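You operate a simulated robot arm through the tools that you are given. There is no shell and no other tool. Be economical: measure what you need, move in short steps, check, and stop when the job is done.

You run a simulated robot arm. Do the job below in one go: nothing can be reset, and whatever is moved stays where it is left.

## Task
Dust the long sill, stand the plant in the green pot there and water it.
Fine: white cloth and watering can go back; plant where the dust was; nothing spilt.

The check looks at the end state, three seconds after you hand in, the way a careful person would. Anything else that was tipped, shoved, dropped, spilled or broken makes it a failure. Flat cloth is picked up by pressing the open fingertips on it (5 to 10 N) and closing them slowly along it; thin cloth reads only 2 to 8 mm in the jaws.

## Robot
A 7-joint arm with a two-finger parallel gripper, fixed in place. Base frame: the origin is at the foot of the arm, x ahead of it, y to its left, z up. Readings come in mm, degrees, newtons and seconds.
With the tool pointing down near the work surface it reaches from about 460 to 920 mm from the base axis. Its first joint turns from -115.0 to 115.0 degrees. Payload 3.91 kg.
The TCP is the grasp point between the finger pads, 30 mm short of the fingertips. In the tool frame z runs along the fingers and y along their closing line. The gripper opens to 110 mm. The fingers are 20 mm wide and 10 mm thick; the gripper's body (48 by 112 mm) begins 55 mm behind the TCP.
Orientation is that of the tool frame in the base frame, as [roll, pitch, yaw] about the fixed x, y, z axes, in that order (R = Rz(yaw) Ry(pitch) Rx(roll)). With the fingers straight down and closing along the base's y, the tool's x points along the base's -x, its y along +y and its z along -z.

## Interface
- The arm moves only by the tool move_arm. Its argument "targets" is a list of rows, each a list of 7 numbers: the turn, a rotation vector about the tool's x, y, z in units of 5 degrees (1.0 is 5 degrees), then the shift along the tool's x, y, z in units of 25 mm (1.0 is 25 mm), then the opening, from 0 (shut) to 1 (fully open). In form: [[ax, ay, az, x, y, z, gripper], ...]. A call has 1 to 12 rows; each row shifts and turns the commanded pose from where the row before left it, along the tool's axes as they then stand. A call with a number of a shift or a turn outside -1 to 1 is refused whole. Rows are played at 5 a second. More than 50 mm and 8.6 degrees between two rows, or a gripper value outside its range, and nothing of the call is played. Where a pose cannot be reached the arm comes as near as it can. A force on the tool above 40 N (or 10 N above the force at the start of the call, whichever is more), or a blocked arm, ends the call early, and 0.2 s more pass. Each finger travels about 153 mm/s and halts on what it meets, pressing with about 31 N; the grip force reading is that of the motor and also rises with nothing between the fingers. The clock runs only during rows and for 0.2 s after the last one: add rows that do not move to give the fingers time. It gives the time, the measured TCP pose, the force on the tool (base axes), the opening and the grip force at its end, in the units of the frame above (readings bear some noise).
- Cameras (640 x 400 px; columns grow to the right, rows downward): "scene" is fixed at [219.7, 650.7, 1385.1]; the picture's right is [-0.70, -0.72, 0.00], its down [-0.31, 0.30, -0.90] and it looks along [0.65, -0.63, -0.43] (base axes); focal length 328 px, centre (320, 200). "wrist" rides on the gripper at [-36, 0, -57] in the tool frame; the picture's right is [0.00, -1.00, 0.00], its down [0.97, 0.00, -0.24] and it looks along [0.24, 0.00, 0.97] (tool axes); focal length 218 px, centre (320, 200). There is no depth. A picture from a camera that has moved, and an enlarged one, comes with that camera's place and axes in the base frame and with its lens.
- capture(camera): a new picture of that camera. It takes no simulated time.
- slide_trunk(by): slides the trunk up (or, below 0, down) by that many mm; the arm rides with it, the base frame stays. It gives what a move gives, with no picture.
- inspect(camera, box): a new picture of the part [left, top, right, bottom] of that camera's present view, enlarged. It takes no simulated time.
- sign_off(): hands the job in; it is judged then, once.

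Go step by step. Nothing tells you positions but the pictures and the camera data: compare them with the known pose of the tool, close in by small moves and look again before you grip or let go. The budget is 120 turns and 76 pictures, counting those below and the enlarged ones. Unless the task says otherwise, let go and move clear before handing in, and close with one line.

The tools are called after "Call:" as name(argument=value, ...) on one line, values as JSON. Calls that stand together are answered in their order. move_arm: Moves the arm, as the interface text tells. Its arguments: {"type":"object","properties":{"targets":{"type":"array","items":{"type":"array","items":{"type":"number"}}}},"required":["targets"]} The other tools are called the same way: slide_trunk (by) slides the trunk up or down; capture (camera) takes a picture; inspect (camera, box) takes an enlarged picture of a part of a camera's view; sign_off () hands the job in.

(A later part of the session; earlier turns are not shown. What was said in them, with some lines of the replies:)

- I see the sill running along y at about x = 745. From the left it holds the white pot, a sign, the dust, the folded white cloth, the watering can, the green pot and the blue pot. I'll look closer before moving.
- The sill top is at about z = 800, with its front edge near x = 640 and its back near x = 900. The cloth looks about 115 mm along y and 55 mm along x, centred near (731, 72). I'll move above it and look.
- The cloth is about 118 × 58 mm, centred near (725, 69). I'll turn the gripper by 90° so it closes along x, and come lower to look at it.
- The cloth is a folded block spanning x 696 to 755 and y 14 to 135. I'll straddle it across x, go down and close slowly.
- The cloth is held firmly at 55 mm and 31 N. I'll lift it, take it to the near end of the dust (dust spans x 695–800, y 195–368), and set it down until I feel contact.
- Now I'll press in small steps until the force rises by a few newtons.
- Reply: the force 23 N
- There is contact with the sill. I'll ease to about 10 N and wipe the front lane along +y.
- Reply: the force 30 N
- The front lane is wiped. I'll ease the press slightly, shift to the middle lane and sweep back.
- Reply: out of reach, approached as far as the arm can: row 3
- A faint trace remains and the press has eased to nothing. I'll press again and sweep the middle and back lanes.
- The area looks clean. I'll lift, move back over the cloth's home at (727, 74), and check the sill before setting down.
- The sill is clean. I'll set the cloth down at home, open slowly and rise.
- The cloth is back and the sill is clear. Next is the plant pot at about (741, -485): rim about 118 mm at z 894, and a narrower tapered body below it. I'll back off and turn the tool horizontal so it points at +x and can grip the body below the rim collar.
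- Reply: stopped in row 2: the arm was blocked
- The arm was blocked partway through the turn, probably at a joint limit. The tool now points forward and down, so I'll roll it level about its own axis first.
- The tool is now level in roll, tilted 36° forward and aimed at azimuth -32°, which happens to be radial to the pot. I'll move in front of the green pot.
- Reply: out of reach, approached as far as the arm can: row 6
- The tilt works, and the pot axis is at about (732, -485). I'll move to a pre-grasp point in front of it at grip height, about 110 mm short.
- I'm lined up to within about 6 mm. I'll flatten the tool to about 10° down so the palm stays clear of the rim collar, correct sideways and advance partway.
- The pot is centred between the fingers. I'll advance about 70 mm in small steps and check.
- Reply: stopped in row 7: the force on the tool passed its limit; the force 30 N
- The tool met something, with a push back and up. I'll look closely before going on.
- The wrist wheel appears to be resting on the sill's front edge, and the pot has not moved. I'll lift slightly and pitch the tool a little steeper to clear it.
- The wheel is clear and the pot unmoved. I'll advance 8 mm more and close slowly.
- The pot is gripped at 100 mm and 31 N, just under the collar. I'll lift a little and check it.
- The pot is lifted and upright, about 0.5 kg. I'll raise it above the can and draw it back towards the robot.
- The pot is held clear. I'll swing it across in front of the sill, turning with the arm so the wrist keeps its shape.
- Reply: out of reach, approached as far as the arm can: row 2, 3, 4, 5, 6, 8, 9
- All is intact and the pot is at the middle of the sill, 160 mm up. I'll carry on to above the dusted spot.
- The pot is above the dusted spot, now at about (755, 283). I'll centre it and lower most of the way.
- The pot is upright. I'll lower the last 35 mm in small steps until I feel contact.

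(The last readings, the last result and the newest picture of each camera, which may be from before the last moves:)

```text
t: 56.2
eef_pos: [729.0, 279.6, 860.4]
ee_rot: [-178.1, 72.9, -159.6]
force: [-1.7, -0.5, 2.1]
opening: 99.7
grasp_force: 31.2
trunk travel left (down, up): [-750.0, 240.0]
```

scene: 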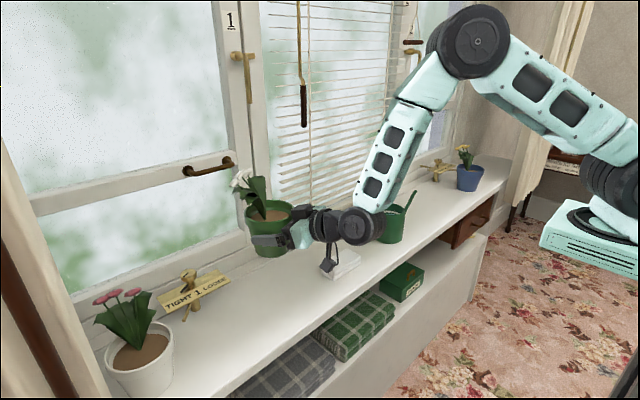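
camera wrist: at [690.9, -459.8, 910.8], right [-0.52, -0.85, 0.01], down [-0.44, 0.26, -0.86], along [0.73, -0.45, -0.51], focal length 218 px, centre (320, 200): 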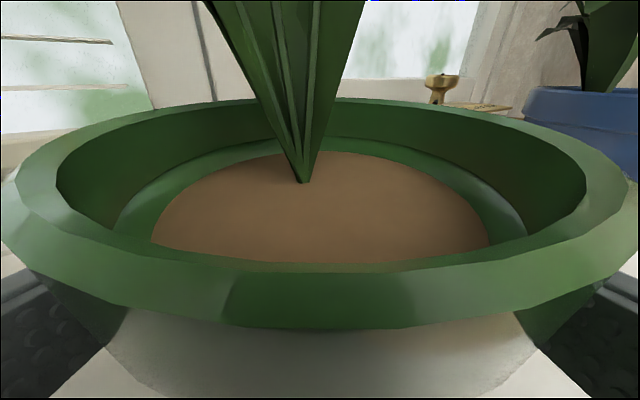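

The pot is standing on the sill. I'll open and back straight out.

Call:
move_arm(targets=[[0, 0, 0, 0, 0, 0, 0.85], [0, 0, 0, 0, 0, 0, 0.93], [0, 0, 0, 0, 0, 0, 1], [0, 0, 0, 0, 0, 0, 1], [0, 0, 0, 0.09, 0, -0.29, 1], [0, 0, 0, 0.09, 0, -0.29, 1], [0, 0, 0, 0.15, 0, -0.48, 1], [0, 0, 0, 0.15, 0, -0.48, 1], [0, 0, 0, 0.15, 0, -0.48, 1]])

Call:
inspect(camera="scene", box=[200, 200, 400, 325])

Call:
capture(camera="wrist")

```text
t: 58.2
eef_pos: [678.5, 260.3, 857.1]
ee_rot: [-178.0, 72.9, -159.5]
force: [0.2, 0.3, -0.2]
opening: 110.1
grasp_force: 0.1
trunk travel left (down, up): [-750.0, 240.0]
```

```text
3.20 times, centred on (300, 262) of scene
camera zoom: at [219.7, 650.7, 1385.1], right [-0.7, -0.72, 0.0], down [-0.31, 0.3, -0.9], along [0.65, -0.63, -0.43], focal length 1048 px, centre (384, 0)
```

zoom: 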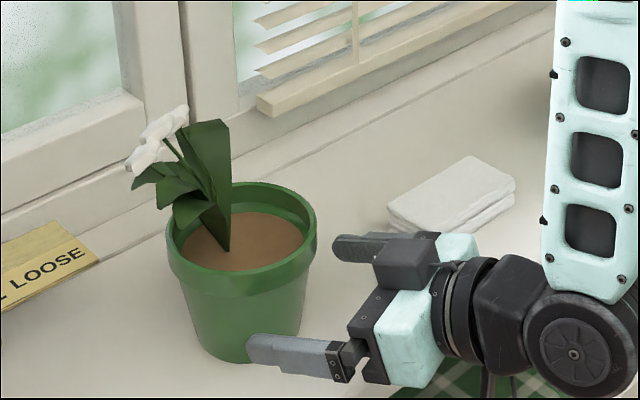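

```text
39 pictures are left
camera wrist: at [637.2, 246.5, 909.2], right [0.32, -0.95, 0.01], down [-0.49, -0.17, -0.86], along [0.81, 0.27, -0.52], focal length 218 px, centre (320, 200)
```

wrist: 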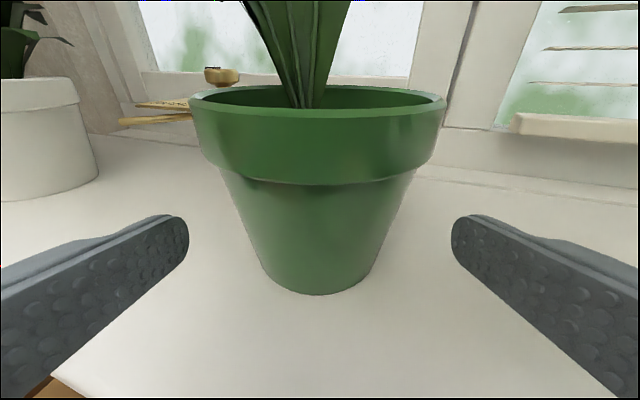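

The plant stands on the dusted spot. I'll back out further, then rise and move sideways towards the can.

Call:
move_arm(targets=[[0, 0, 0, 0.15, 0, -0.48, 1], [0, 0, 0, 0.15, 0, -0.48, 1], [0, 0, 0, 0.15, 0, -0.48, 1], [0, 0, 0, 0, 0, 0, 1], [0, 0, 0, -0.955, -0.5, -0.297, 1], [0, 0, 0, -0.955, -0.9, -0.297, 1], [0, 0, 0, -0.955, -0.9, -0.297, 1], [0, 0, 0, -0.955, -0.9, -0.297, 1], [0, 0, 0, -0.955, -0.9, -0.297, 1], [0, 0, 0, 0, -0.9, 0, 1], [0, 0, 0, 0, -0.9, 0, 1], [0, 0, 0, 0, 0, 0, 1]])

Call:
capture(camera="scene")

```text
t: 60.8
eef_pos: [689.8, 111.1, 984.5]
ee_rot: [-178.1, 72.8, -159.6]
force: [-0.8, 0.5, -0.7]
opening: 110.0
grasp_force: 0.0
trunk travel left (down, up): [-750.0, 240.0]
```

```text
38 pictures are left
```

scene: 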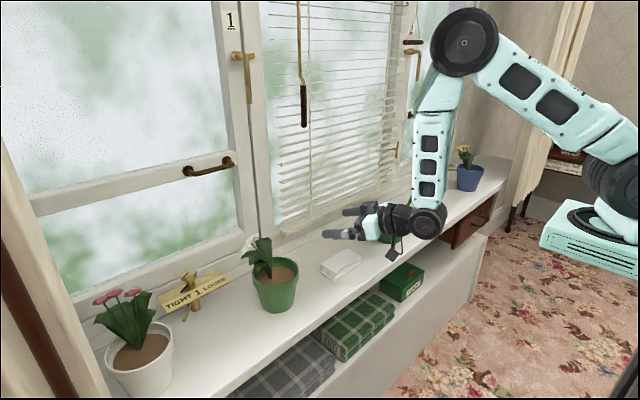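

All good. Now I'll tip the tool back towards pointing down.

Call:
move_arm(targets=[[0, 1, 0, 0, 0, 0, 1], [0, 1, 0, 0, 0, 0, 1], [0, 1, 0, 0, 0, 0, 1], [0, 1, 0, 0, 0, 0, 1], [0, 1, 0, 0, 0, 0, 1], [0, 1, 0, 0, 0, 0, 1], [0, 1, 0, 0, 0, 0, 1], [0, 1, 0, 0, 0, 0, 1], [0, 1, 0, 0, 0, 0, 1], [0, 1, 0, 0, 0, 0, 1], [0, 1, 0, 0, 0, 0, 1], [0, 1, 0, 0, 0, 0, 1]])

Call:
move_arm(targets=[[0, 1, 0, 0, 0, 0, 1], [0, 1, 0, 0, 0, 0, 1], [0, 0.55, 0, 0, 0, 0, 1], [0, 0, 1, 0, 0, -0.3, 1], [0, 0, 1, 0, 0, -0.3, 1], [0, 0, 1, 0, 0, -0.3, 1], [0, 0, 1, 0, 0, -0.3, 1], [0, 0, 1, 0, 0, -0.3, 1], [0, 0, 1, 0, 0, -0.3, 1], [0, 0, 1, 0, 0, -0.3, 1], [0, 0, 1, 0, 0, -0.3, 1], [0, 0, 1, 0, 0, -0.3, 1]])

Call:
move_arm(targets=[[0, 0, 1, 0, 0, 0, 1], [0, 0, 1, 0, 0, 0, 1], [0, 0, 1, 0, 0, 0, 1], [0, 0, 1, 0, 0, 0, 1], [0, 0, 1, 0, 0, 0, 1], [0, 0, 1, 0, 0, 0, 1], [0, 0, 1, 0, 0, 0, 1], [0, 0, 1, 0, 0, 0, 1], [0, 0, 1, 0, 0, 0, 1], [0, 0, 1, 0, 0, 0, 1], [0, 0, 1, 0, 0, 0, 1], [0, 0, 0, 0, 0, 0, 1]])

```text
t: 63.4
eef_pos: [689.0, 109.4, 984.0]
ee_rot: [-179.4, 12.7, -161.3]
force: [0.1, -1.1, 0.1]
opening: 109.8
grasp_force: 0.0
trunk travel left (down, up): [-750.0, 240.0]
```

```text
t: 66.0
eef_pos: [689.4, 108.9, 1052.5]
ee_rot: [-179.6, 0.3, 153.3]
force: [-0.9, 0.1, 0.3]
opening: 110.0
grasp_force: 0.0
trunk travel left (down, up): [-750.0, 240.0]
```

```text
t: 68.6
eef_pos: [690.5, 109.8, 1052.7]
ee_rot: [179.8, 0.7, 98.4]
force: [-0.9, -0.2, 0.3]
opening: 109.9
grasp_force: 0.2
trunk travel left (down, up): [-750.0, 240.0]
```

The tool points down with yaw 98°. I'll go over the watering can to look at its handle, spout and body.

Call:
move_arm(targets=[[0, 0, 0, -0.95, 0.05, -0.22, 1], [0, 0, 0, -0.95, 0.05, -0.22, 1], [0, 0, 0, -0.95, 0.05, -0.22, 1], [0, 0, 0, -0.95, 0.05, -0.22, 1], [0, 0, 0, -0.95, 0.05, -0.22, 1], [0, 0, 0, -0.95, 0.05, -0.22, 1], [0, 0, 0, -0.95, 0.05, -0.22, 1], [0, 0, 0, -0.95, 0.05, -0.22, 1], [0, 0, 0, -0.95, 0.05, -0.22, 1], [0, 0, 0, 0, 0, 0, 1]])

Call:
capture(camera="wrist")

Call:
inspect(camera="scene", box=[350, 180, 430, 260])

```text
t: 70.8
eef_pos: [731.5, -98.3, 1105.6]
ee_rot: [179.7, 0.5, 98.6]
force: [-0.1, -0.2, -1.1]
opening: 110.2
grasp_force: 0.2
trunk travel left (down, up): [-750.0, 240.0]
```

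```text
37 pictures are left
camera wrist: at [736.7, -134.0, 1162.5], right [-0.99, -0.15, 0.0], down [-0.15, 0.96, 0.23], along [-0.03, 0.23, -0.97], focal length 218 px, centre (320, 200)
```

wrist: 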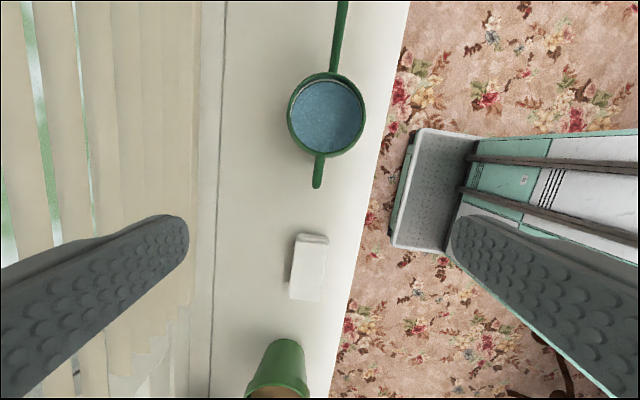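

```text
5.00 times, centred on (390, 220) of scene
camera zoom: at [219.7, 650.7, 1385.1], right [-0.7, -0.72, 0.0], down [-0.31, 0.3, -0.9], along [0.65, -0.63, -0.43], focal length 1638 px, centre (-30, 100)
```

zoom: 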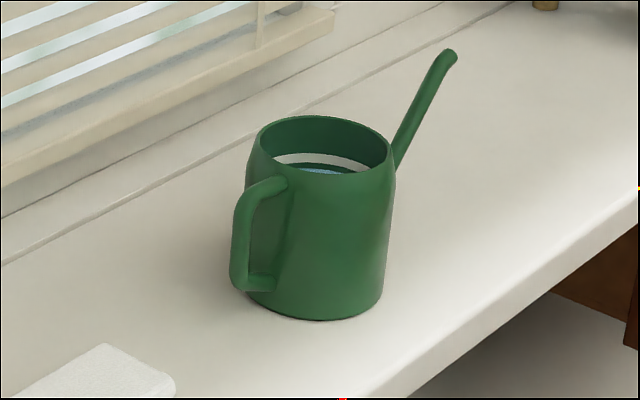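

The can centre is about (734, -168), 88 mm across with its rim at z ≈ 905. The handle is at +y, and the spout points to -y with its tip at about (737, -320, 924). I'll grip the body across x with the tool tilted 30° so it comes over the handle. Pouring is then just a turn about the closing line.

Call:
move_arm(targets=[[0, 0, 0.76, 0, 0, 0, 1], [0, 0, 0.76, 0, 0, 0, 1], [0, -1, 0, 0, 0, 0, 1], [0, -1, 0, 0, 0, 0, 1], [0, -1, 0, 0, 0, 0, 1], [0, -1, 0, 0, 0, 0, 1], [0, -1, 0, 0, 0, 0, 1], [0, -1, 0, 0, 0, 0, 1], [0, 0, 0, 0, 0, 0, 1]])

Call:
move_arm(targets=[[0, 0, 0, 0.508, 0.02, 0.816, 1], [0, 0, 0, 0.508, 0.02, 0.816, 1], [0, 0, 0, 0.508, 0.02, 0.816, 1], [0, 0, 0, 0.508, 0.02, 0.816, 1], [0, 0, 0, 0.508, 0.02, 0.816, 1], [0, 0, 0, 0, 0, 0, 1]])

Call:
capture(camera="wrist")

Call:
capture(camera="scene")

```text
t: 72.8
eef_pos: [732.0, -98.8, 1103.9]
ee_rot: [179.7, 30.6, 90.8]
force: [0.9, 0.6, -0.2]
opening: 110.1
grasp_force: 0.1
trunk travel left (down, up): [-750.0, 240.0]
```

```text
t: 74.2
eef_pos: [732.9, -95.3, 983.1]
ee_rot: [179.8, 30.5, 90.8]
force: [0.0, 0.0, -0.4]
opening: 109.9
grasp_force: 0.0
trunk travel left (down, up): [-750.0, 240.0]
```

```text
35 pictures are left
camera wrist: at [733.5, -97.6, 1050.8], right [-1.0, -0.02, 0.0], down [-0.01, 0.96, -0.29], along [0.01, -0.29, -0.96], focal length 218 px, centre (320, 200)
```

wrist: 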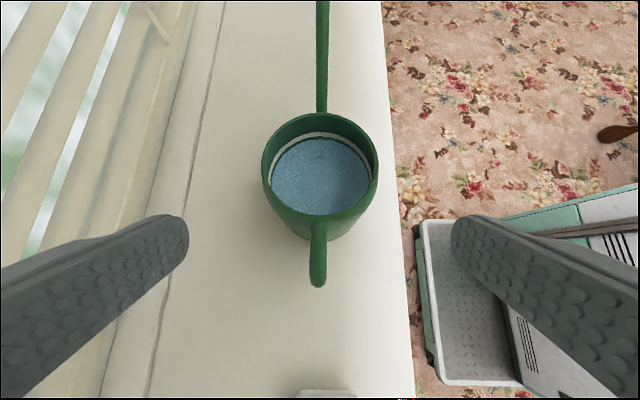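

```text
34 pictures are left
```

scene: 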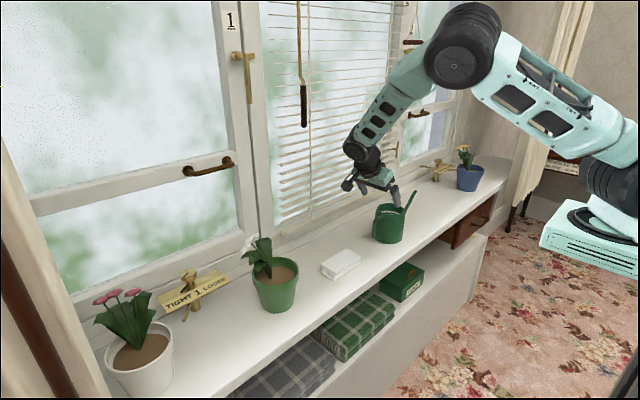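

The can is centred between the fingers. I'll slide down along the tool axis, stop short and look.

Call:
move_arm(targets=[[0, 0, 0, 0, 0, 0.8, 1], [0, 0, 0, 0, 0, 0.8, 1], [0, 0, 0, 0, 0, 0.8, 1], [0, 0, 0, 0, 0, 0.6, 1], [0, 0, 0, 0, 0, 0.6, 1], [0, 0, 0, 0, 0, 0.6, 1], [0, 0, 0, 0, 0, 0, 1]])

Call:
capture(camera="wrist")

Call:
inspect(camera="scene", box=[340, 160, 440, 260])

```text
t: 75.8
eef_pos: [734.4, -149.3, 892.7]
ee_rot: [179.8, 30.5, 90.9]
force: [-0.5, 0.2, -0.8]
opening: 110.1
grasp_force: 0.1
trunk travel left (down, up): [-750.0, 240.0]
```

```text
33 pictures are left
camera wrist: at [735.8, -151.7, 959.8], right [-1.0, -0.02, 0.0], down [-0.01, 0.96, -0.29], along [0.01, -0.29, -0.96], focal length 218 px, centre (320, 200)
```

wrist: 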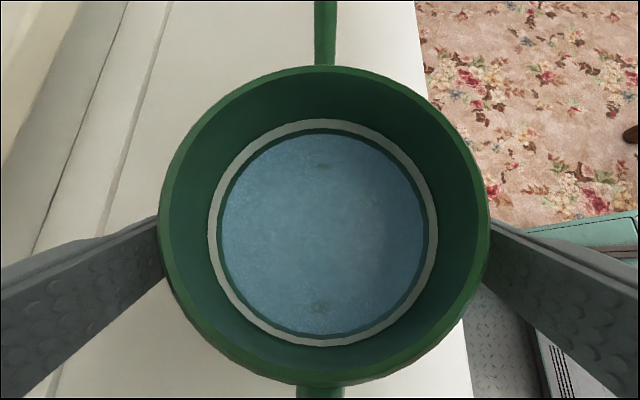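

```text
4.00 times, centred on (390, 210) of scene
camera zoom: at [219.7, 650.7, 1385.1], right [-0.7, -0.72, 0.0], down [-0.31, 0.3, -0.9], along [0.65, -0.63, -0.43], focal length 1311 px, centre (40, 160)
```

zoom: 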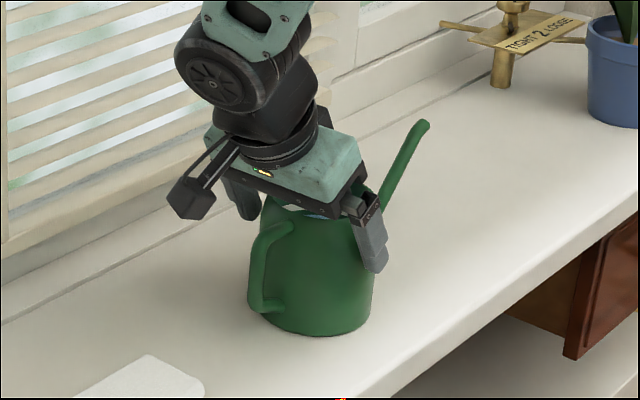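

I'm well aligned. I'll go 20 mm deeper and close slowly.

Call:
move_arm(targets=[[0, 0, 0, 0, 0, 0.4, 1], [0, 0, 0, 0, 0, 0.4, 1], [0, 0, 0, 0, 0, 0, 0.93], [0, 0, 0, 0, 0, 0, 0.88], [0, 0, 0, 0, 0, 0, 0.84], [0, 0, 0, 0, 0, 0, 0.81], [0, 0, 0, 0, 0, 0, 0.78], [0, 0, 0, 0, 0, 0, 0.75], [0, 0, 0, 0, 0, 0, 0.72], [0, 0, 0, 0, 0, 0, 0.69]])

Call:
inspect(camera="scene", box=[340, 160, 440, 260])

```text
t: 78.0
eef_pos: [734.8, -159.9, 876.2]
ee_rot: [179.7, 30.5, 90.8]
force: [-1.8, -0.7, -0.4]
opening: 92.3
grasp_force: 31.1
trunk travel left (down, up): [-750.0, 240.0]
```

```text
4.00 times, centred on (390, 210) of scene
camera zoom: at [219.7, 650.7, 1385.1], right [-0.7, -0.72, 0.0], down [-0.31, 0.3, -0.9], along [0.65, -0.63, -0.43], focal length 1311 px, centre (40, 160)
```

zoom: 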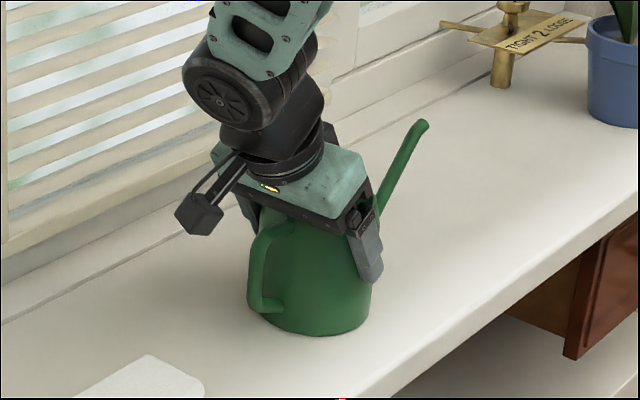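

The can is gripped at 92 mm and 31 N; its home pose is TCP (734.8, -159.9, 876.2). I'll lift it gently.

Call:
move_arm(targets=[[0, 0, 0, -0.15, 0, -0.26, 0.66], [0, 0, 0, -0.25, 0, -0.43, 0.66], [0, 0, 0, -0.4, 0, -0.69, 0.66], [0, 0, 0, -0.4, 0, -0.69, 0.66], [0, 0, 0, -0.4, 0, -0.69, 0.66], [0, 0, 0, -0.4, 0, -0.69, 0.66], [0, 0, 0, -0.3, 0, -0.52, 0.66], [0, 0, 0, 0, 0, 0, 0.66]])

Call:
inspect(camera="scene", box=[320, 130, 440, 250])

Call:
inspect(camera="scene", box=[220, 220, 320, 320])

```text
t: 79.8
eef_pos: [736.0, -159.4, 990.0]
ee_rot: [179.8, 30.6, 90.8]
force: [0.1, -0.2, -6.2]
opening: 92.6
grasp_force: 30.6
trunk travel left (down, up): [-750.0, 240.0]
```

```text
3.33 times, centred on (380, 190) of scene
camera zoom: at [219.7, 650.7, 1385.1], right [-0.7, -0.72, 0.0], down [-0.31, 0.3, -0.9], along [0.65, -0.63, -0.43], focal length 1092 px, centre (120, 233)
```

zoom: 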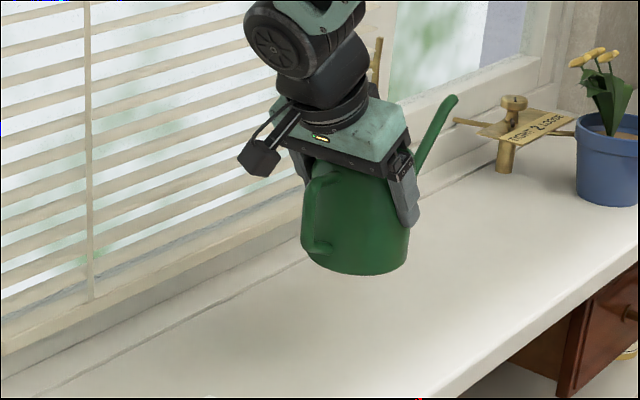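

```text
4.00 times, centred on (270, 270) of scene
camera zoom: at [219.7, 650.7, 1385.1], right [-0.7, -0.72, 0.0], down [-0.31, 0.3, -0.9], along [0.65, -0.63, -0.43], focal length 1311 px, centre (520, -80)
```

zoom: 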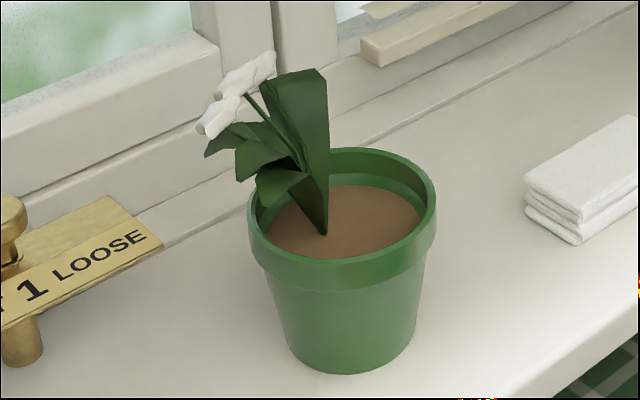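

The can is up and level at about 0.6 kg. From this view the free soil is on the -x side of the stem, so I'll swing the can round level in front of the sill, turning the spout towards +x.

Call:
move_arm(targets=[[-0.251, 0, -0.425, 0.621, -0.288, -0.367, 0.66], [-0.251, 0, -0.425, 0.621, -0.288, -0.367, 0.66], [-0.251, 0, -0.425, 0.621, -0.288, -0.367, 0.66], [-0.251, 0, -0.425, 0.621, -0.288, -0.367, 0.66], [-0.251, 0, -0.425, 0.621, -0.288, -0.367, 0.66], [-0.251, 0, -0.425, 0.66, -0.128, -0.39, 0.66], [-0.251, 0, -0.425, 0.66, -0.128, -0.39, 0.66], [-0.251, 0, -0.425, 0.66, -0.128, -0.39, 0.66], [-0.251, 0, -0.425, 0.66, -0.128, -0.39, 0.66], [-0.251, 0, -0.425, 0.66, -0.128, -0.39, 0.66]])

Call:
move_arm(targets=[[-0.251, 0, -0.425, 0.668, 0.038, -0.395, 0.66], [-0.251, 0, -0.425, 0.668, 0.038, -0.395, 0.66], [-0.251, 0, -0.425, 0.668, 0.038, -0.395, 0.66], [-0.251, 0, -0.425, 0.668, 0.038, -0.395, 0.66], [-0.251, 0, -0.425, 0.668, 0.038, -0.395, 0.66], [-0.251, 0, -0.425, 0.646, 0.204, -0.382, 0.66], [-0.251, 0, -0.425, 0.646, 0.204, -0.382, 0.66], [-0.251, 0, -0.425, 0.646, 0.204, -0.382, 0.66], [-0.251, 0, -0.425, 0.646, 0.204, -0.382, 0.66], [-0.251, 0, -0.425, 0.646, 0.204, -0.382, 0.66]])

Call:
capture(camera="scene")

```text
t: 82.0
eef_pos: [644.6, 14.4, 990.0]
ee_rot: [179.6, 30.6, 115.5]
force: [-0.4, 0.1, -5.7]
opening: 92.5
grasp_force: 31.1
trunk travel left (down, up): [-750.0, 240.0]
```

```text
t: 84.1
eef_pos: [604.2, 116.7, 989.0]
ee_rot: [-179.8, 31.0, 129.6]
force: [0.3, -0.3, -6.3]
opening: 92.6
grasp_force: 31.0
trunk travel left (down, up): [-750.0, 240.0]
stopped in row 10: the arm was blocked; the commanded pose is now the measured one
```

```text
28 pictures are left
```

scene: 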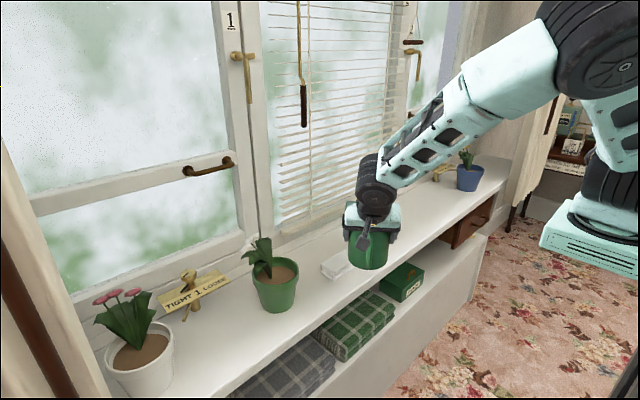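

That pose hit a joint limit close in. I'll use a spout direction of about -45° instead, with the can farther out, which matches the arm shape used at the pick.

Call:
move_arm(targets=[[-0.093, 0, -0.155, 0.279, 0.717, -0.285, 0.66], [-0.093, 0, -0.155, 0.279, 0.717, -0.285, 0.66], [-0.093, 0, -0.155, 0.279, 0.717, -0.285, 0.66], [-0.093, 0, -0.155, 0.279, 0.717, -0.285, 0.66], [-0.093, 0, -0.155, 0.279, 0.717, -0.285, 0.66], [-0.093, 0, -0.155, 0.279, 0.717, -0.285, 0.66], [0, 0, 0, 0, 0, 0, 0.66]])

```text
t: 85.7
eef_pos: [646.0, 233.0, 1003.3]
ee_rot: [-179.8, 31.0, 135.2]
force: [0.0, -0.3, -5.7]
opening: 92.5
grasp_force: 30.9
trunk travel left (down, up): [-750.0, 240.0]
```

That worked. Now on to the pouring spot, staying level and above the plant.

Call:
move_arm(targets=[[0, 0, 0, 0.621, 0.47, -0.374, 0.66], [0, 0, 0, 0.621, 0.47, -0.374, 0.66], [0, 0, 0, 0.621, 0.47, -0.374, 0.66], [0, 0, 0, 0.621, 0.47, -0.374, 0.66], [0, 0, 0, 0.621, 0.47, -0.374, 0.66], [0, 0, 0, 0.621, 0.47, -0.374, 0.66], [0, 0, 0, 0.621, 0.47, -0.374, 0.66], [0, 0, 0, 0.621, 0.47, -0.374, 0.66], [0, 0, 0, 0, 0, 0, 0.66]])

Call:
capture(camera="scene")

Call:
capture(camera="wrist")

```text
t: 87.7
eef_pos: [611.3, 400.7, 1004.4]
ee_rot: [-179.8, 31.1, 135.0]
force: [0.0, -0.1, -6.5]
opening: 92.5
grasp_force: 31.3
trunk travel left (down, up): [-750.0, 240.0]
```

```text
27 pictures are left
```

scene: 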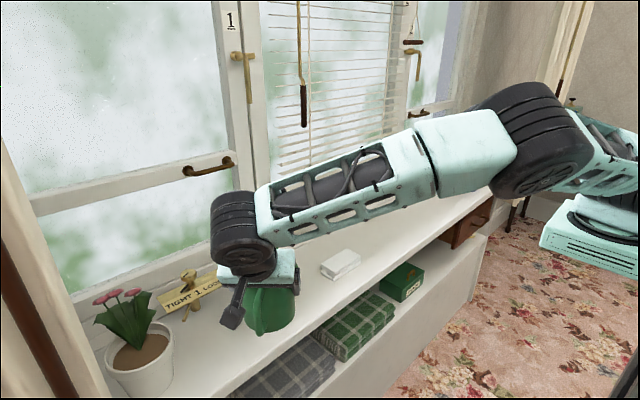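

```text
26 pictures are left
camera wrist: at [611.9, 400.7, 1071.0], right [-0.71, -0.71, 0.0], down [-0.68, 0.68, -0.29], along [0.21, -0.21, -0.96], focal length 218 px, centre (320, 200)
```

wrist: 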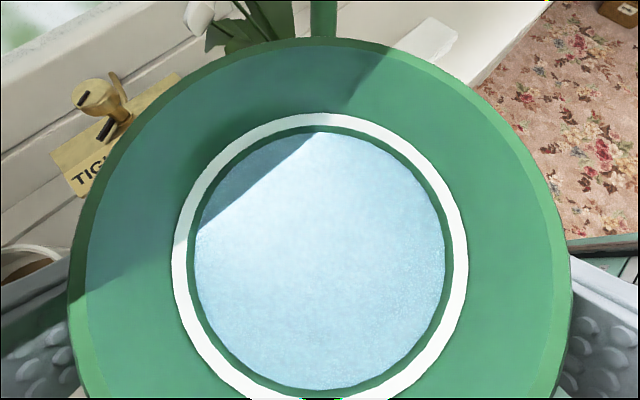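

I'm in place: the tip works out at about (727, 285), over the free soil, and is about 25 mm clear of the stem. I'll lower and tilt 15°, still below the pouring angle, then look.

Call:
move_arm(targets=[[0, 0, 0, 0.43, 0, 0.72, 0.66], [0, 0, 0, 0.43, 0, 0.72, 0.66], [0, 0.5, 0, 0, 0, 0, 0.66], [0, 0.5, 0, 0, 0, 0, 0.66], [0, 0.5, 0, 0, 0, 0, 0.66], [0, 0.5, 0, 0, 0, 0, 0.66], [0, 0.5, 0, 0, 0, 0, 0.66], [0, 0.5, 0, 0, 0, 0, 0.66], [0, 0, 0, 0, 0, 0, 0.66]])

Call:
capture(camera="scene")

Call:
capture(camera="wrist")

```text
t: 89.7
eef_pos: [609.2, 400.4, 963.2]
ee_rot: [-179.8, 16.1, 135.1]
force: [0.2, 0.2, -5.4]
opening: 92.4
grasp_force: 30.9
trunk travel left (down, up): [-750.0, 240.0]
```

```text
25 pictures are left
```

scene: 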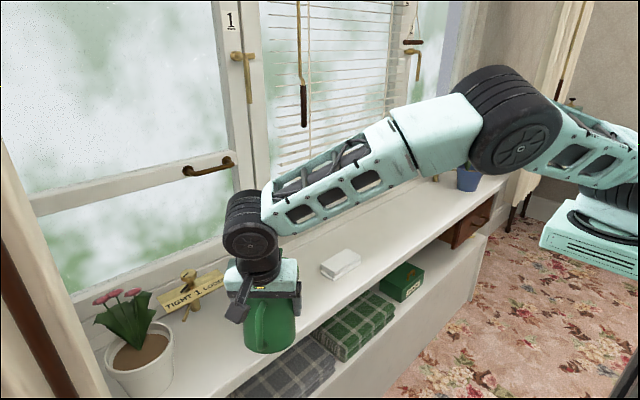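

```text
24 pictures are left
camera wrist: at [623.5, 388.1, 1026.5], right [-0.71, -0.71, 0.0], down [-0.71, 0.71, -0.04], along [0.02, -0.03, -1.0], focal length 218 px, centre (320, 200)
```

wrist: 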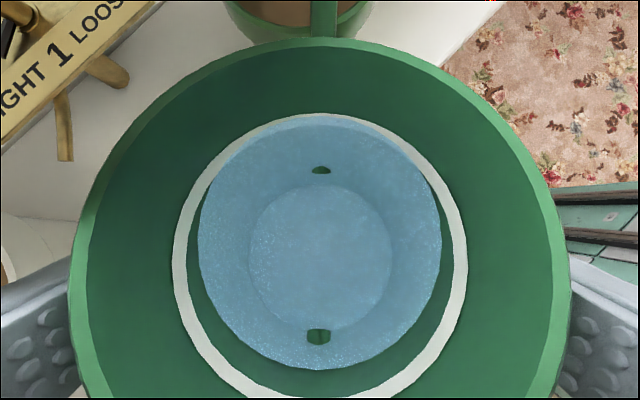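

The wrist view shows the spout crossing the pot rim about 13 mm to the free side of the centre, as planned. I'll tilt further to about 24° and hold.

Call:
move_arm(targets=[[0, 0.4, 0, 0, 0, 0, 0.66], [0, 0.4, 0, 0, 0, 0, 0.66], [0, 0.4, 0, 0, 0, 0, 0.66], [0, 0.4, 0, 0, 0, 0, 0.66], [0, 0.2, 0, 0, 0, 0, 0.66], [0, 0, 0, 0, 0, 0, 0.66], [0, 0, 0, 0, 0, 0, 0.66], [0, 0, 0, 0, 0, 0, 0.66], [0, 0, 0, 0, 0, 0, 0.66], [0, 0, 0, 0, 0, 0, 0.66]])

Call:
capture(camera="wrist")

```text
t: 91.9
eef_pos: [610.1, 400.7, 961.6]
ee_rot: [-179.8, 7.0, 135.1]
force: [0.4, 0.0, -5.0]
opening: 92.6
grasp_force: 31.4
trunk travel left (down, up): [-750.0, 240.0]
```

```text
23 pictures are left
camera wrist: at [630.6, 380.9, 1022.9], right [-0.71, -0.71, 0.0], down [-0.7, 0.7, 0.12], along [-0.09, 0.08, -0.99], focal length 218 px, centre (320, 200)
```

wrist: 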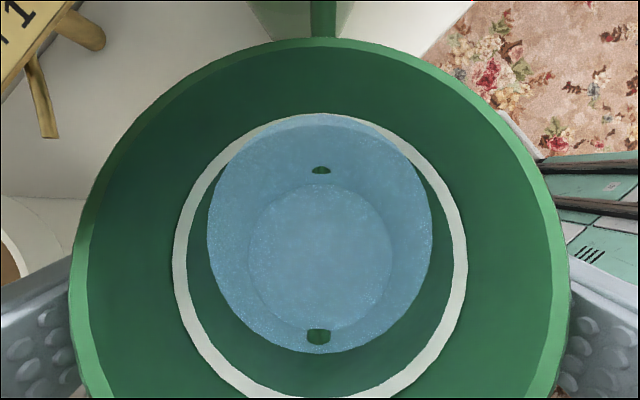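

The level seems to be falling. I'll go to about 30° and hold.

Call:
move_arm(targets=[[0, 0.3, 0, 0, 0, 0, 0.66], [0, 0.3, 0, 0, 0, 0, 0.66], [0, 0.3, 0, 0, 0, 0, 0.66], [0, 0.3, 0, 0, 0, 0, 0.66], [0, 0, 0, 0, 0, 0, 0.66], [0, 0, 0, 0, 0, 0, 0.66], [0, 0, 0, 0, 0, 0, 0.66], [0, 0, 0, 0, 0, 0, 0.66], [0, 0, 0, 0, 0, 0, 0.66], [0, 0, 0, 0, 0, 0, 0.66], [0, 0, 0, 0, 0, 0, 0.66], [0, 0, 0, 0, 0, 0, 0.66]])

Call:
capture(camera="wrist")

Call:
inspect(camera="scene", box=[180, 220, 360, 380])

```text
t: 94.5
eef_pos: [609.6, 400.4, 961.4]
ee_rot: [-179.8, 0.9, 135.0]
force: [0.6, 0.7, -4.8]
opening: 92.7
grasp_force: 31.3
trunk travel left (down, up): [-750.0, 240.0]
```

```text
22 pictures are left
camera wrist: at [635.3, 376.6, 1019.2], right [-0.71, -0.71, 0.0], down [-0.69, 0.69, 0.22], along [-0.16, 0.16, -0.97], focal length 218 px, centre (320, 200)
```

wrist: 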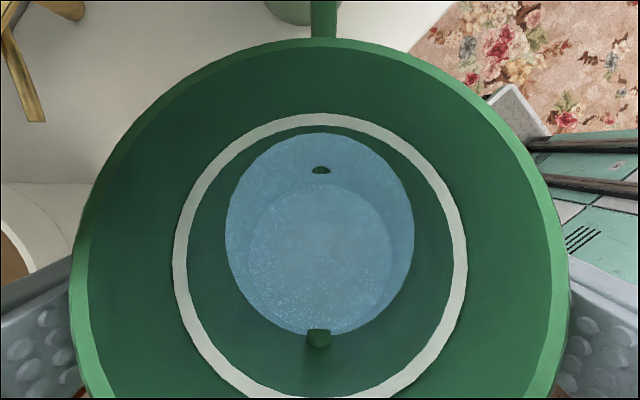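

```text
2.50 times, centred on (270, 300) of scene
camera zoom: at [219.7, 650.7, 1385.1], right [-0.7, -0.72, 0.0], down [-0.31, 0.3, -0.9], along [0.65, -0.63, -0.43], focal length 819 px, centre (445, -50)
```

zoom: 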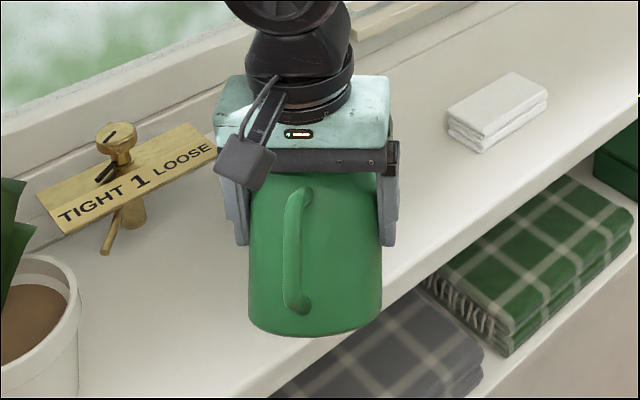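

The water has clearly dropped below the ring, so it is going into the pot. I'll tip the can back to stop the flow, rise and look at the soil.

Call:
move_arm(targets=[[0, -0.8, 0, 0, 0, 0, 0.66], [0, -0.8, 0, 0, 0, 0, 0.66], [0, -0.7, 0, 0, 0, 0, 0.66], [0, -0.7, 0, 0, 0, 0, 0.66], [0, 0, 0, -0.17, 0, -0.6, 0.66], [0, 0, 0, -0.17, 0, -0.6, 0.66], [0, 0, 0, -0.17, 0, -0.6, 0.66], [0, 0, 0, -0.17, 0, -0.6, 0.66], [0, 0, 0, 0, 0, 0, 0.66], [0, 0, 0, 0, 0, 0, 0.66]])

Call:
capture(camera="wrist")

```text
t: 96.7
eef_pos: [610.1, 401.0, 1024.8]
ee_rot: [-179.7, 16.0, 135.2]
force: [0.6, 0.2, -4.7]
opening: 92.8
grasp_force: 31.4
trunk travel left (down, up): [-750.0, 240.0]
```

```text
20 pictures are left
camera wrist: at [623.3, 388.4, 1088.9], right [-0.71, -0.71, 0.0], down [-0.71, 0.71, -0.04], along [0.02, -0.03, -1.0], focal length 218 px, centre (320, 200)
```

wrist: 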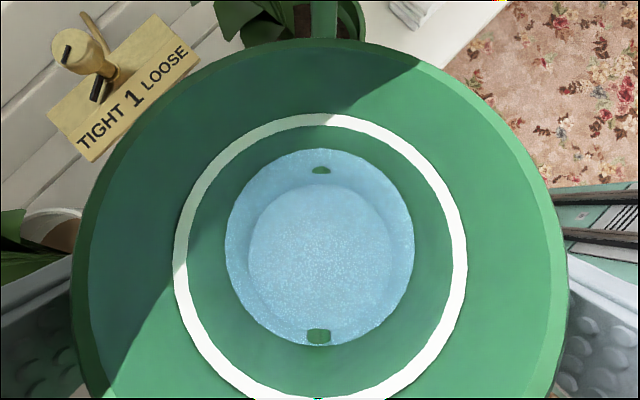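

Call:
inspect(camera="wrist", box=[200, 0, 400, 60])

```text
3.20 times, centred on (300, 30) of wrist
camera zoom: at [623.3, 388.4, 1088.9], right [-0.71, -0.71, 0.0], down [-0.71, 0.71, -0.04], along [0.02, -0.03, -1.0], focal length 698 px, centre (384, 744)
```

zoom: 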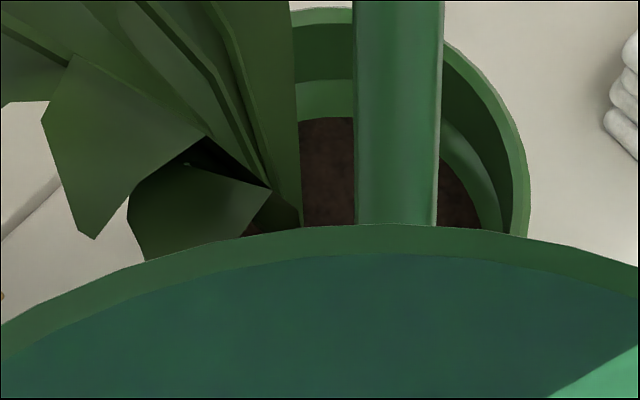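

The soil is dark and wet, with nothing over the rim. I'll level the can and take it back the way it came.

Call:
move_arm(targets=[[0, -0.75, 0, 0, 0, 0, 0.66], [0, -0.75, 0, 0, 0, 0, 0.66], [0, -0.75, 0, 0, 0, 0, 0.66], [0, -0.75, 0, 0, 0, 0, 0.66], [0, 0, 0, -0.621, -0.47, 0.374, 0.66], [0, 0, 0, -0.621, -0.47, 0.374, 0.66], [0, 0, 0, -0.621, -0.47, 0.374, 0.66], [0, 0, 0, -0.621, -0.47, 0.374, 0.66], [0, 0, 0, -0.621, -0.47, 0.374, 0.66], [0, 0, 0, -0.621, -0.47, 0.374, 0.66], [0, 0, 0, -0.621, -0.47, 0.374, 0.66], [0, 0, 0, -0.621, -0.47, 0.374, 0.66]])

Call:
inspect(camera="scene", box=[180, 180, 420, 330])

```text
t: 99.3
eef_pos: [645.1, 233.0, 1026.0]
ee_rot: [-179.8, 31.0, 135.2]
force: [-1.3, 0.7, -4.7]
opening: 92.5
grasp_force: 30.9
trunk travel left (down, up): [-750.0, 240.0]
```

```text
2.67 times, centred on (300, 255) of scene
camera zoom: at [219.7, 650.7, 1385.1], right [-0.7, -0.72, 0.0], down [-0.31, 0.3, -0.9], along [0.65, -0.63, -0.43], focal length 874 px, centre (373, 53)
```

zoom: 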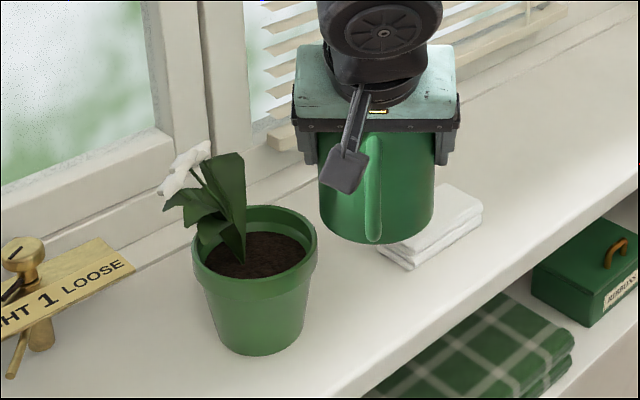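

The soil is wet and the sill dry. Now I'll take the can back to its home place.

Call:
move_arm(targets=[[0.19, 0, 0.318, -0.516, -0.304, 0.308, 0.66], [0.19, 0, 0.318, -0.516, -0.304, 0.308, 0.66], [0.19, 0, 0.318, -0.516, -0.304, 0.308, 0.66], [0.19, 0, 0.318, -0.516, -0.304, 0.308, 0.66], [0.19, 0, 0.318, -0.516, -0.304, 0.308, 0.66], [0.19, 0, 0.318, -0.516, -0.304, 0.308, 0.66], [0.19, 0, 0.318, -0.557, -0.182, 0.332, 0.66], [0.19, 0, 0.318, -0.557, -0.182, 0.332, 0.66], [0.19, 0, 0.318, -0.557, -0.182, 0.332, 0.66], [0.19, 0, 0.318, -0.557, -0.182, 0.332, 0.66], [0.19, 0, 0.318, -0.557, -0.182, 0.332, 0.66], [0.19, 0, 0.318, -0.557, -0.182, 0.332, 0.66]])

Call:
move_arm(targets=[[0.19, 0, 0.318, -0.576, -0.054, 0.344, 0.66], [0.19, 0, 0.318, -0.576, -0.054, 0.344, 0.66], [0.19, 0, 0.318, -0.576, -0.054, 0.344, 0.66], [0.19, 0, 0.318, -0.576, -0.054, 0.344, 0.66], [0.19, 0, 0.318, -0.576, -0.054, 0.344, 0.66], [0.19, 0, 0.318, -0.576, -0.054, 0.344, 0.66], [0.19, 0, 0.318, -0.575, 0.076, 0.343, 0.66], [0.19, 0, 0.318, -0.575, 0.076, 0.343, 0.66], [0.19, 0, 0.318, -0.575, 0.076, 0.343, 0.66], [0.19, 0, 0.318, -0.575, 0.076, 0.343, 0.66], [0.19, 0, 0.318, -0.575, 0.076, 0.343, 0.66], [0.19, 0, 0.318, -0.575, 0.076, 0.343, 0.66]])

```text
t: 101.9
eef_pos: [694.2, 35.4, 1025.1]
ee_rot: [-179.9, 31.1, 112.9]
force: [-0.6, -0.3, -4.6]
opening: 92.9
grasp_force: 31.2
trunk travel left (down, up): [-750.0, 240.0]
```

```text
t: 104.5
eef_pos: [740.0, -161.2, 1026.0]
ee_rot: [180.0, 31.0, 90.6]
force: [-0.1, -0.2, -3.9]
opening: 92.8
grasp_force: 31.5
trunk travel left (down, up): [-750.0, 240.0]
```

I'm above home. I'll correct x by -5 mm and lower to a few millimetres above the sill.

Call:
move_arm(targets=[[0, 0.1, 0, 0.05, -0.2, -0.02, 0.66], [0, 0, 0, 0.51, 0, 0.86, 0.66], [0, 0, 0, 0.51, 0, 0.86, 0.66], [0, 0, 0, 0.51, 0, 0.86, 0.66], [0, 0, 0, 0.51, 0, 0.86, 0.66], [0, 0, 0, 0.41, 0, 0.69, 0.66], [0, 0, 0, 0.3, 0, 0.5, 0.66], [0, 0, 0, 0.12, 0, 0.2, 0.66], [0, 0, 0, 0, 0, 0, 0.66]])

Call:
inspect(camera="scene", box=[340, 160, 440, 260])

```text
t: 106.5
eef_pos: [735.7, -157.2, 885.8]
ee_rot: [180.0, 30.7, 90.5]
force: [0.1, 0.5, -5.1]
opening: 92.7
grasp_force: 30.6
trunk travel left (down, up): [-750.0, 240.0]
```

```text
4.00 times, centred on (390, 210) of scene
camera zoom: at [219.7, 650.7, 1385.1], right [-0.7, -0.72, 0.0], down [-0.31, 0.3, -0.9], along [0.65, -0.63, -0.43], focal length 1311 px, centre (40, 160)
```

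zoom: 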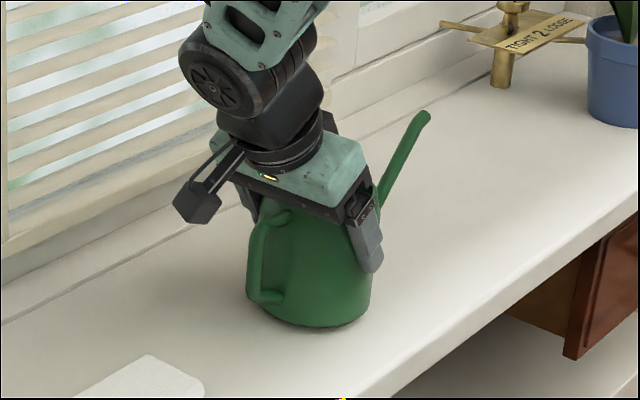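

Call:
move_arm(targets=[[0, 0, 0, -0.093, -0.03, 0.055, 0.66], [0, 0, 0, 0.08, 0, 0.137, 0.66], [0, 0, 0, 0.08, 0, 0.137, 0.66], [0, 0, 0, 0.02, 0, 0.035, 0.66], [0, 0, 0, 0, 0, 0, 0.66]])

```text
t: 107.7
eef_pos: [735.2, -161.3, 876.4]
ee_rot: [-180.0, 30.6, 90.5]
force: [-0.6, 0.9, -2.4]
opening: 92.7
grasp_force: 30.8
trunk travel left (down, up): [-750.0, 240.0]
```

Call:
move_arm(targets=[[0, 0, 0, 0.015, 0, 0.025, 0.66], [0, 0, 0, 0, 0, 0, 0.66]])

```text
t: 108.3
eef_pos: [735.1, -161.6, 876.7]
ee_rot: [179.9, 30.6, 90.6]
force: [-1.6, 4.1, 9.3]
opening: 92.8
grasp_force: 31.2
trunk travel left (down, up): [-750.0, 240.0]
```

The can is standing on the sill. I'll open slowly and withdraw along the tool axis.

Call:
move_arm(targets=[[0, 0, 0, 0, 0, 0, 0.8], [0, 0, 0, 0, 0, 0, 0.85], [0, 0, 0, 0, 0, 0, 0.9], [0, 0, 0, 0, 0, 0, 1], [0, 0, 0, 0, 0, 0, 1], [0, 0, 0, 0, 0, -0.5, 1], [0, 0, 0, 0, 0, -0.7, 1], [0, 0, 0, 0, 0, -0.9, 1], [0, 0, 0, 0, 0, -0.9, 1], [0, 0, 0, 0, 0, -0.9, 1], [0, 0, 0, 0, 0, -0.9, 1], [0, 0, 0, 0, 0, -0.9, 1]])

Call:
capture(camera="wrist")

Call:
capture(camera="scene")

```text
t: 110.9
eef_pos: [732.9, -87.7, 1000.4]
ee_rot: [180.0, 30.5, 90.5]
force: [-0.1, 0.4, -0.5]
opening: 110.0
grasp_force: 0.0
trunk travel left (down, up): [-750.0, 240.0]
```

```text
16 pictures are left
camera wrist: at [733.8, -90.1, 1066.2], right [-1.0, -0.01, 0.0], down [-0.01, 0.96, -0.29], along [0.0, -0.29, -0.96], focal length 218 px, centre (320, 200)
```

wrist: 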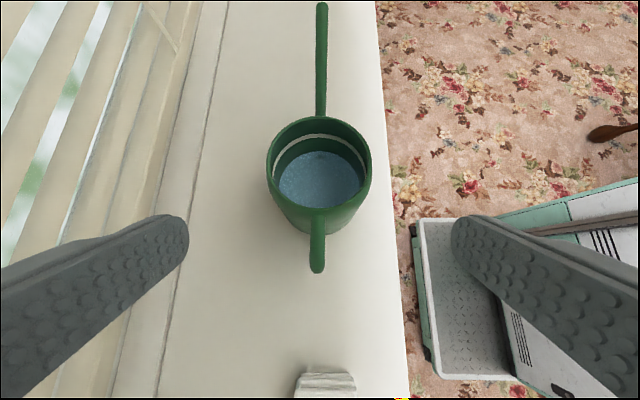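

```text
15 pictures are left
```

scene: 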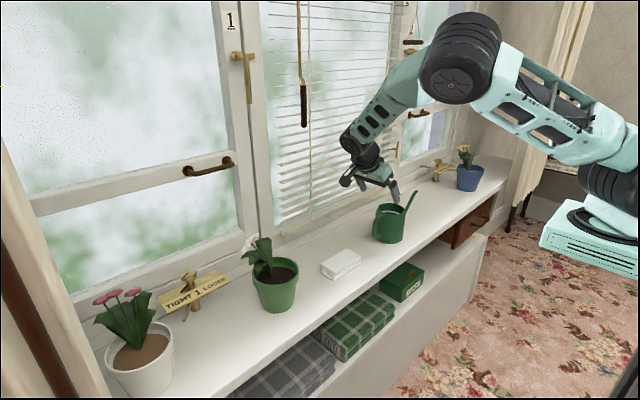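

The can is home and upright. I'll rise clear and do a last close check of the sill.

Call:
move_arm(targets=[[0, 0, 0, 0, 0, -0.9, 1], [0, 0, 0, 0, 0, -0.9, 1], [0, 0, 0, 0, 0, -0.9, 1], [0, 0, 0, 0, 0, 0, 1]])

Call:
inspect(camera="scene", box=[170, 190, 430, 352])

```text
t: 111.9
eef_pos: [733.7, -54.6, 1056.3]
ee_rot: [180.0, 30.6, 90.6]
force: [0.7, 0.4, -0.1]
opening: 109.9
grasp_force: 0.0
trunk travel left (down, up): [-750.0, 240.0]
```

```text
2.46 times, centred on (300, 271) of scene
camera zoom: at [219.7, 650.7, 1385.1], right [-0.7, -0.72, 0.0], down [-0.31, 0.3, -0.9], along [0.65, -0.63, -0.43], focal length 807 px, centre (369, 25)
```

zoom: 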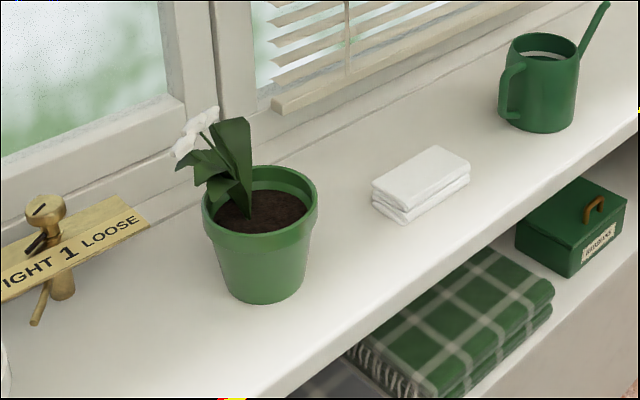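

The sill is clean and dry, the watered plant stands where the dust was, and the cloth and can are back in place. The arm is clear, so I'm handing in.

Call:
sign_off()

```text
The job is handed in.
```

The sill is dusted, the plant in the green pot stands where the dust was and is watered, and the white cloth and watering can are back in their places with no spills visible.
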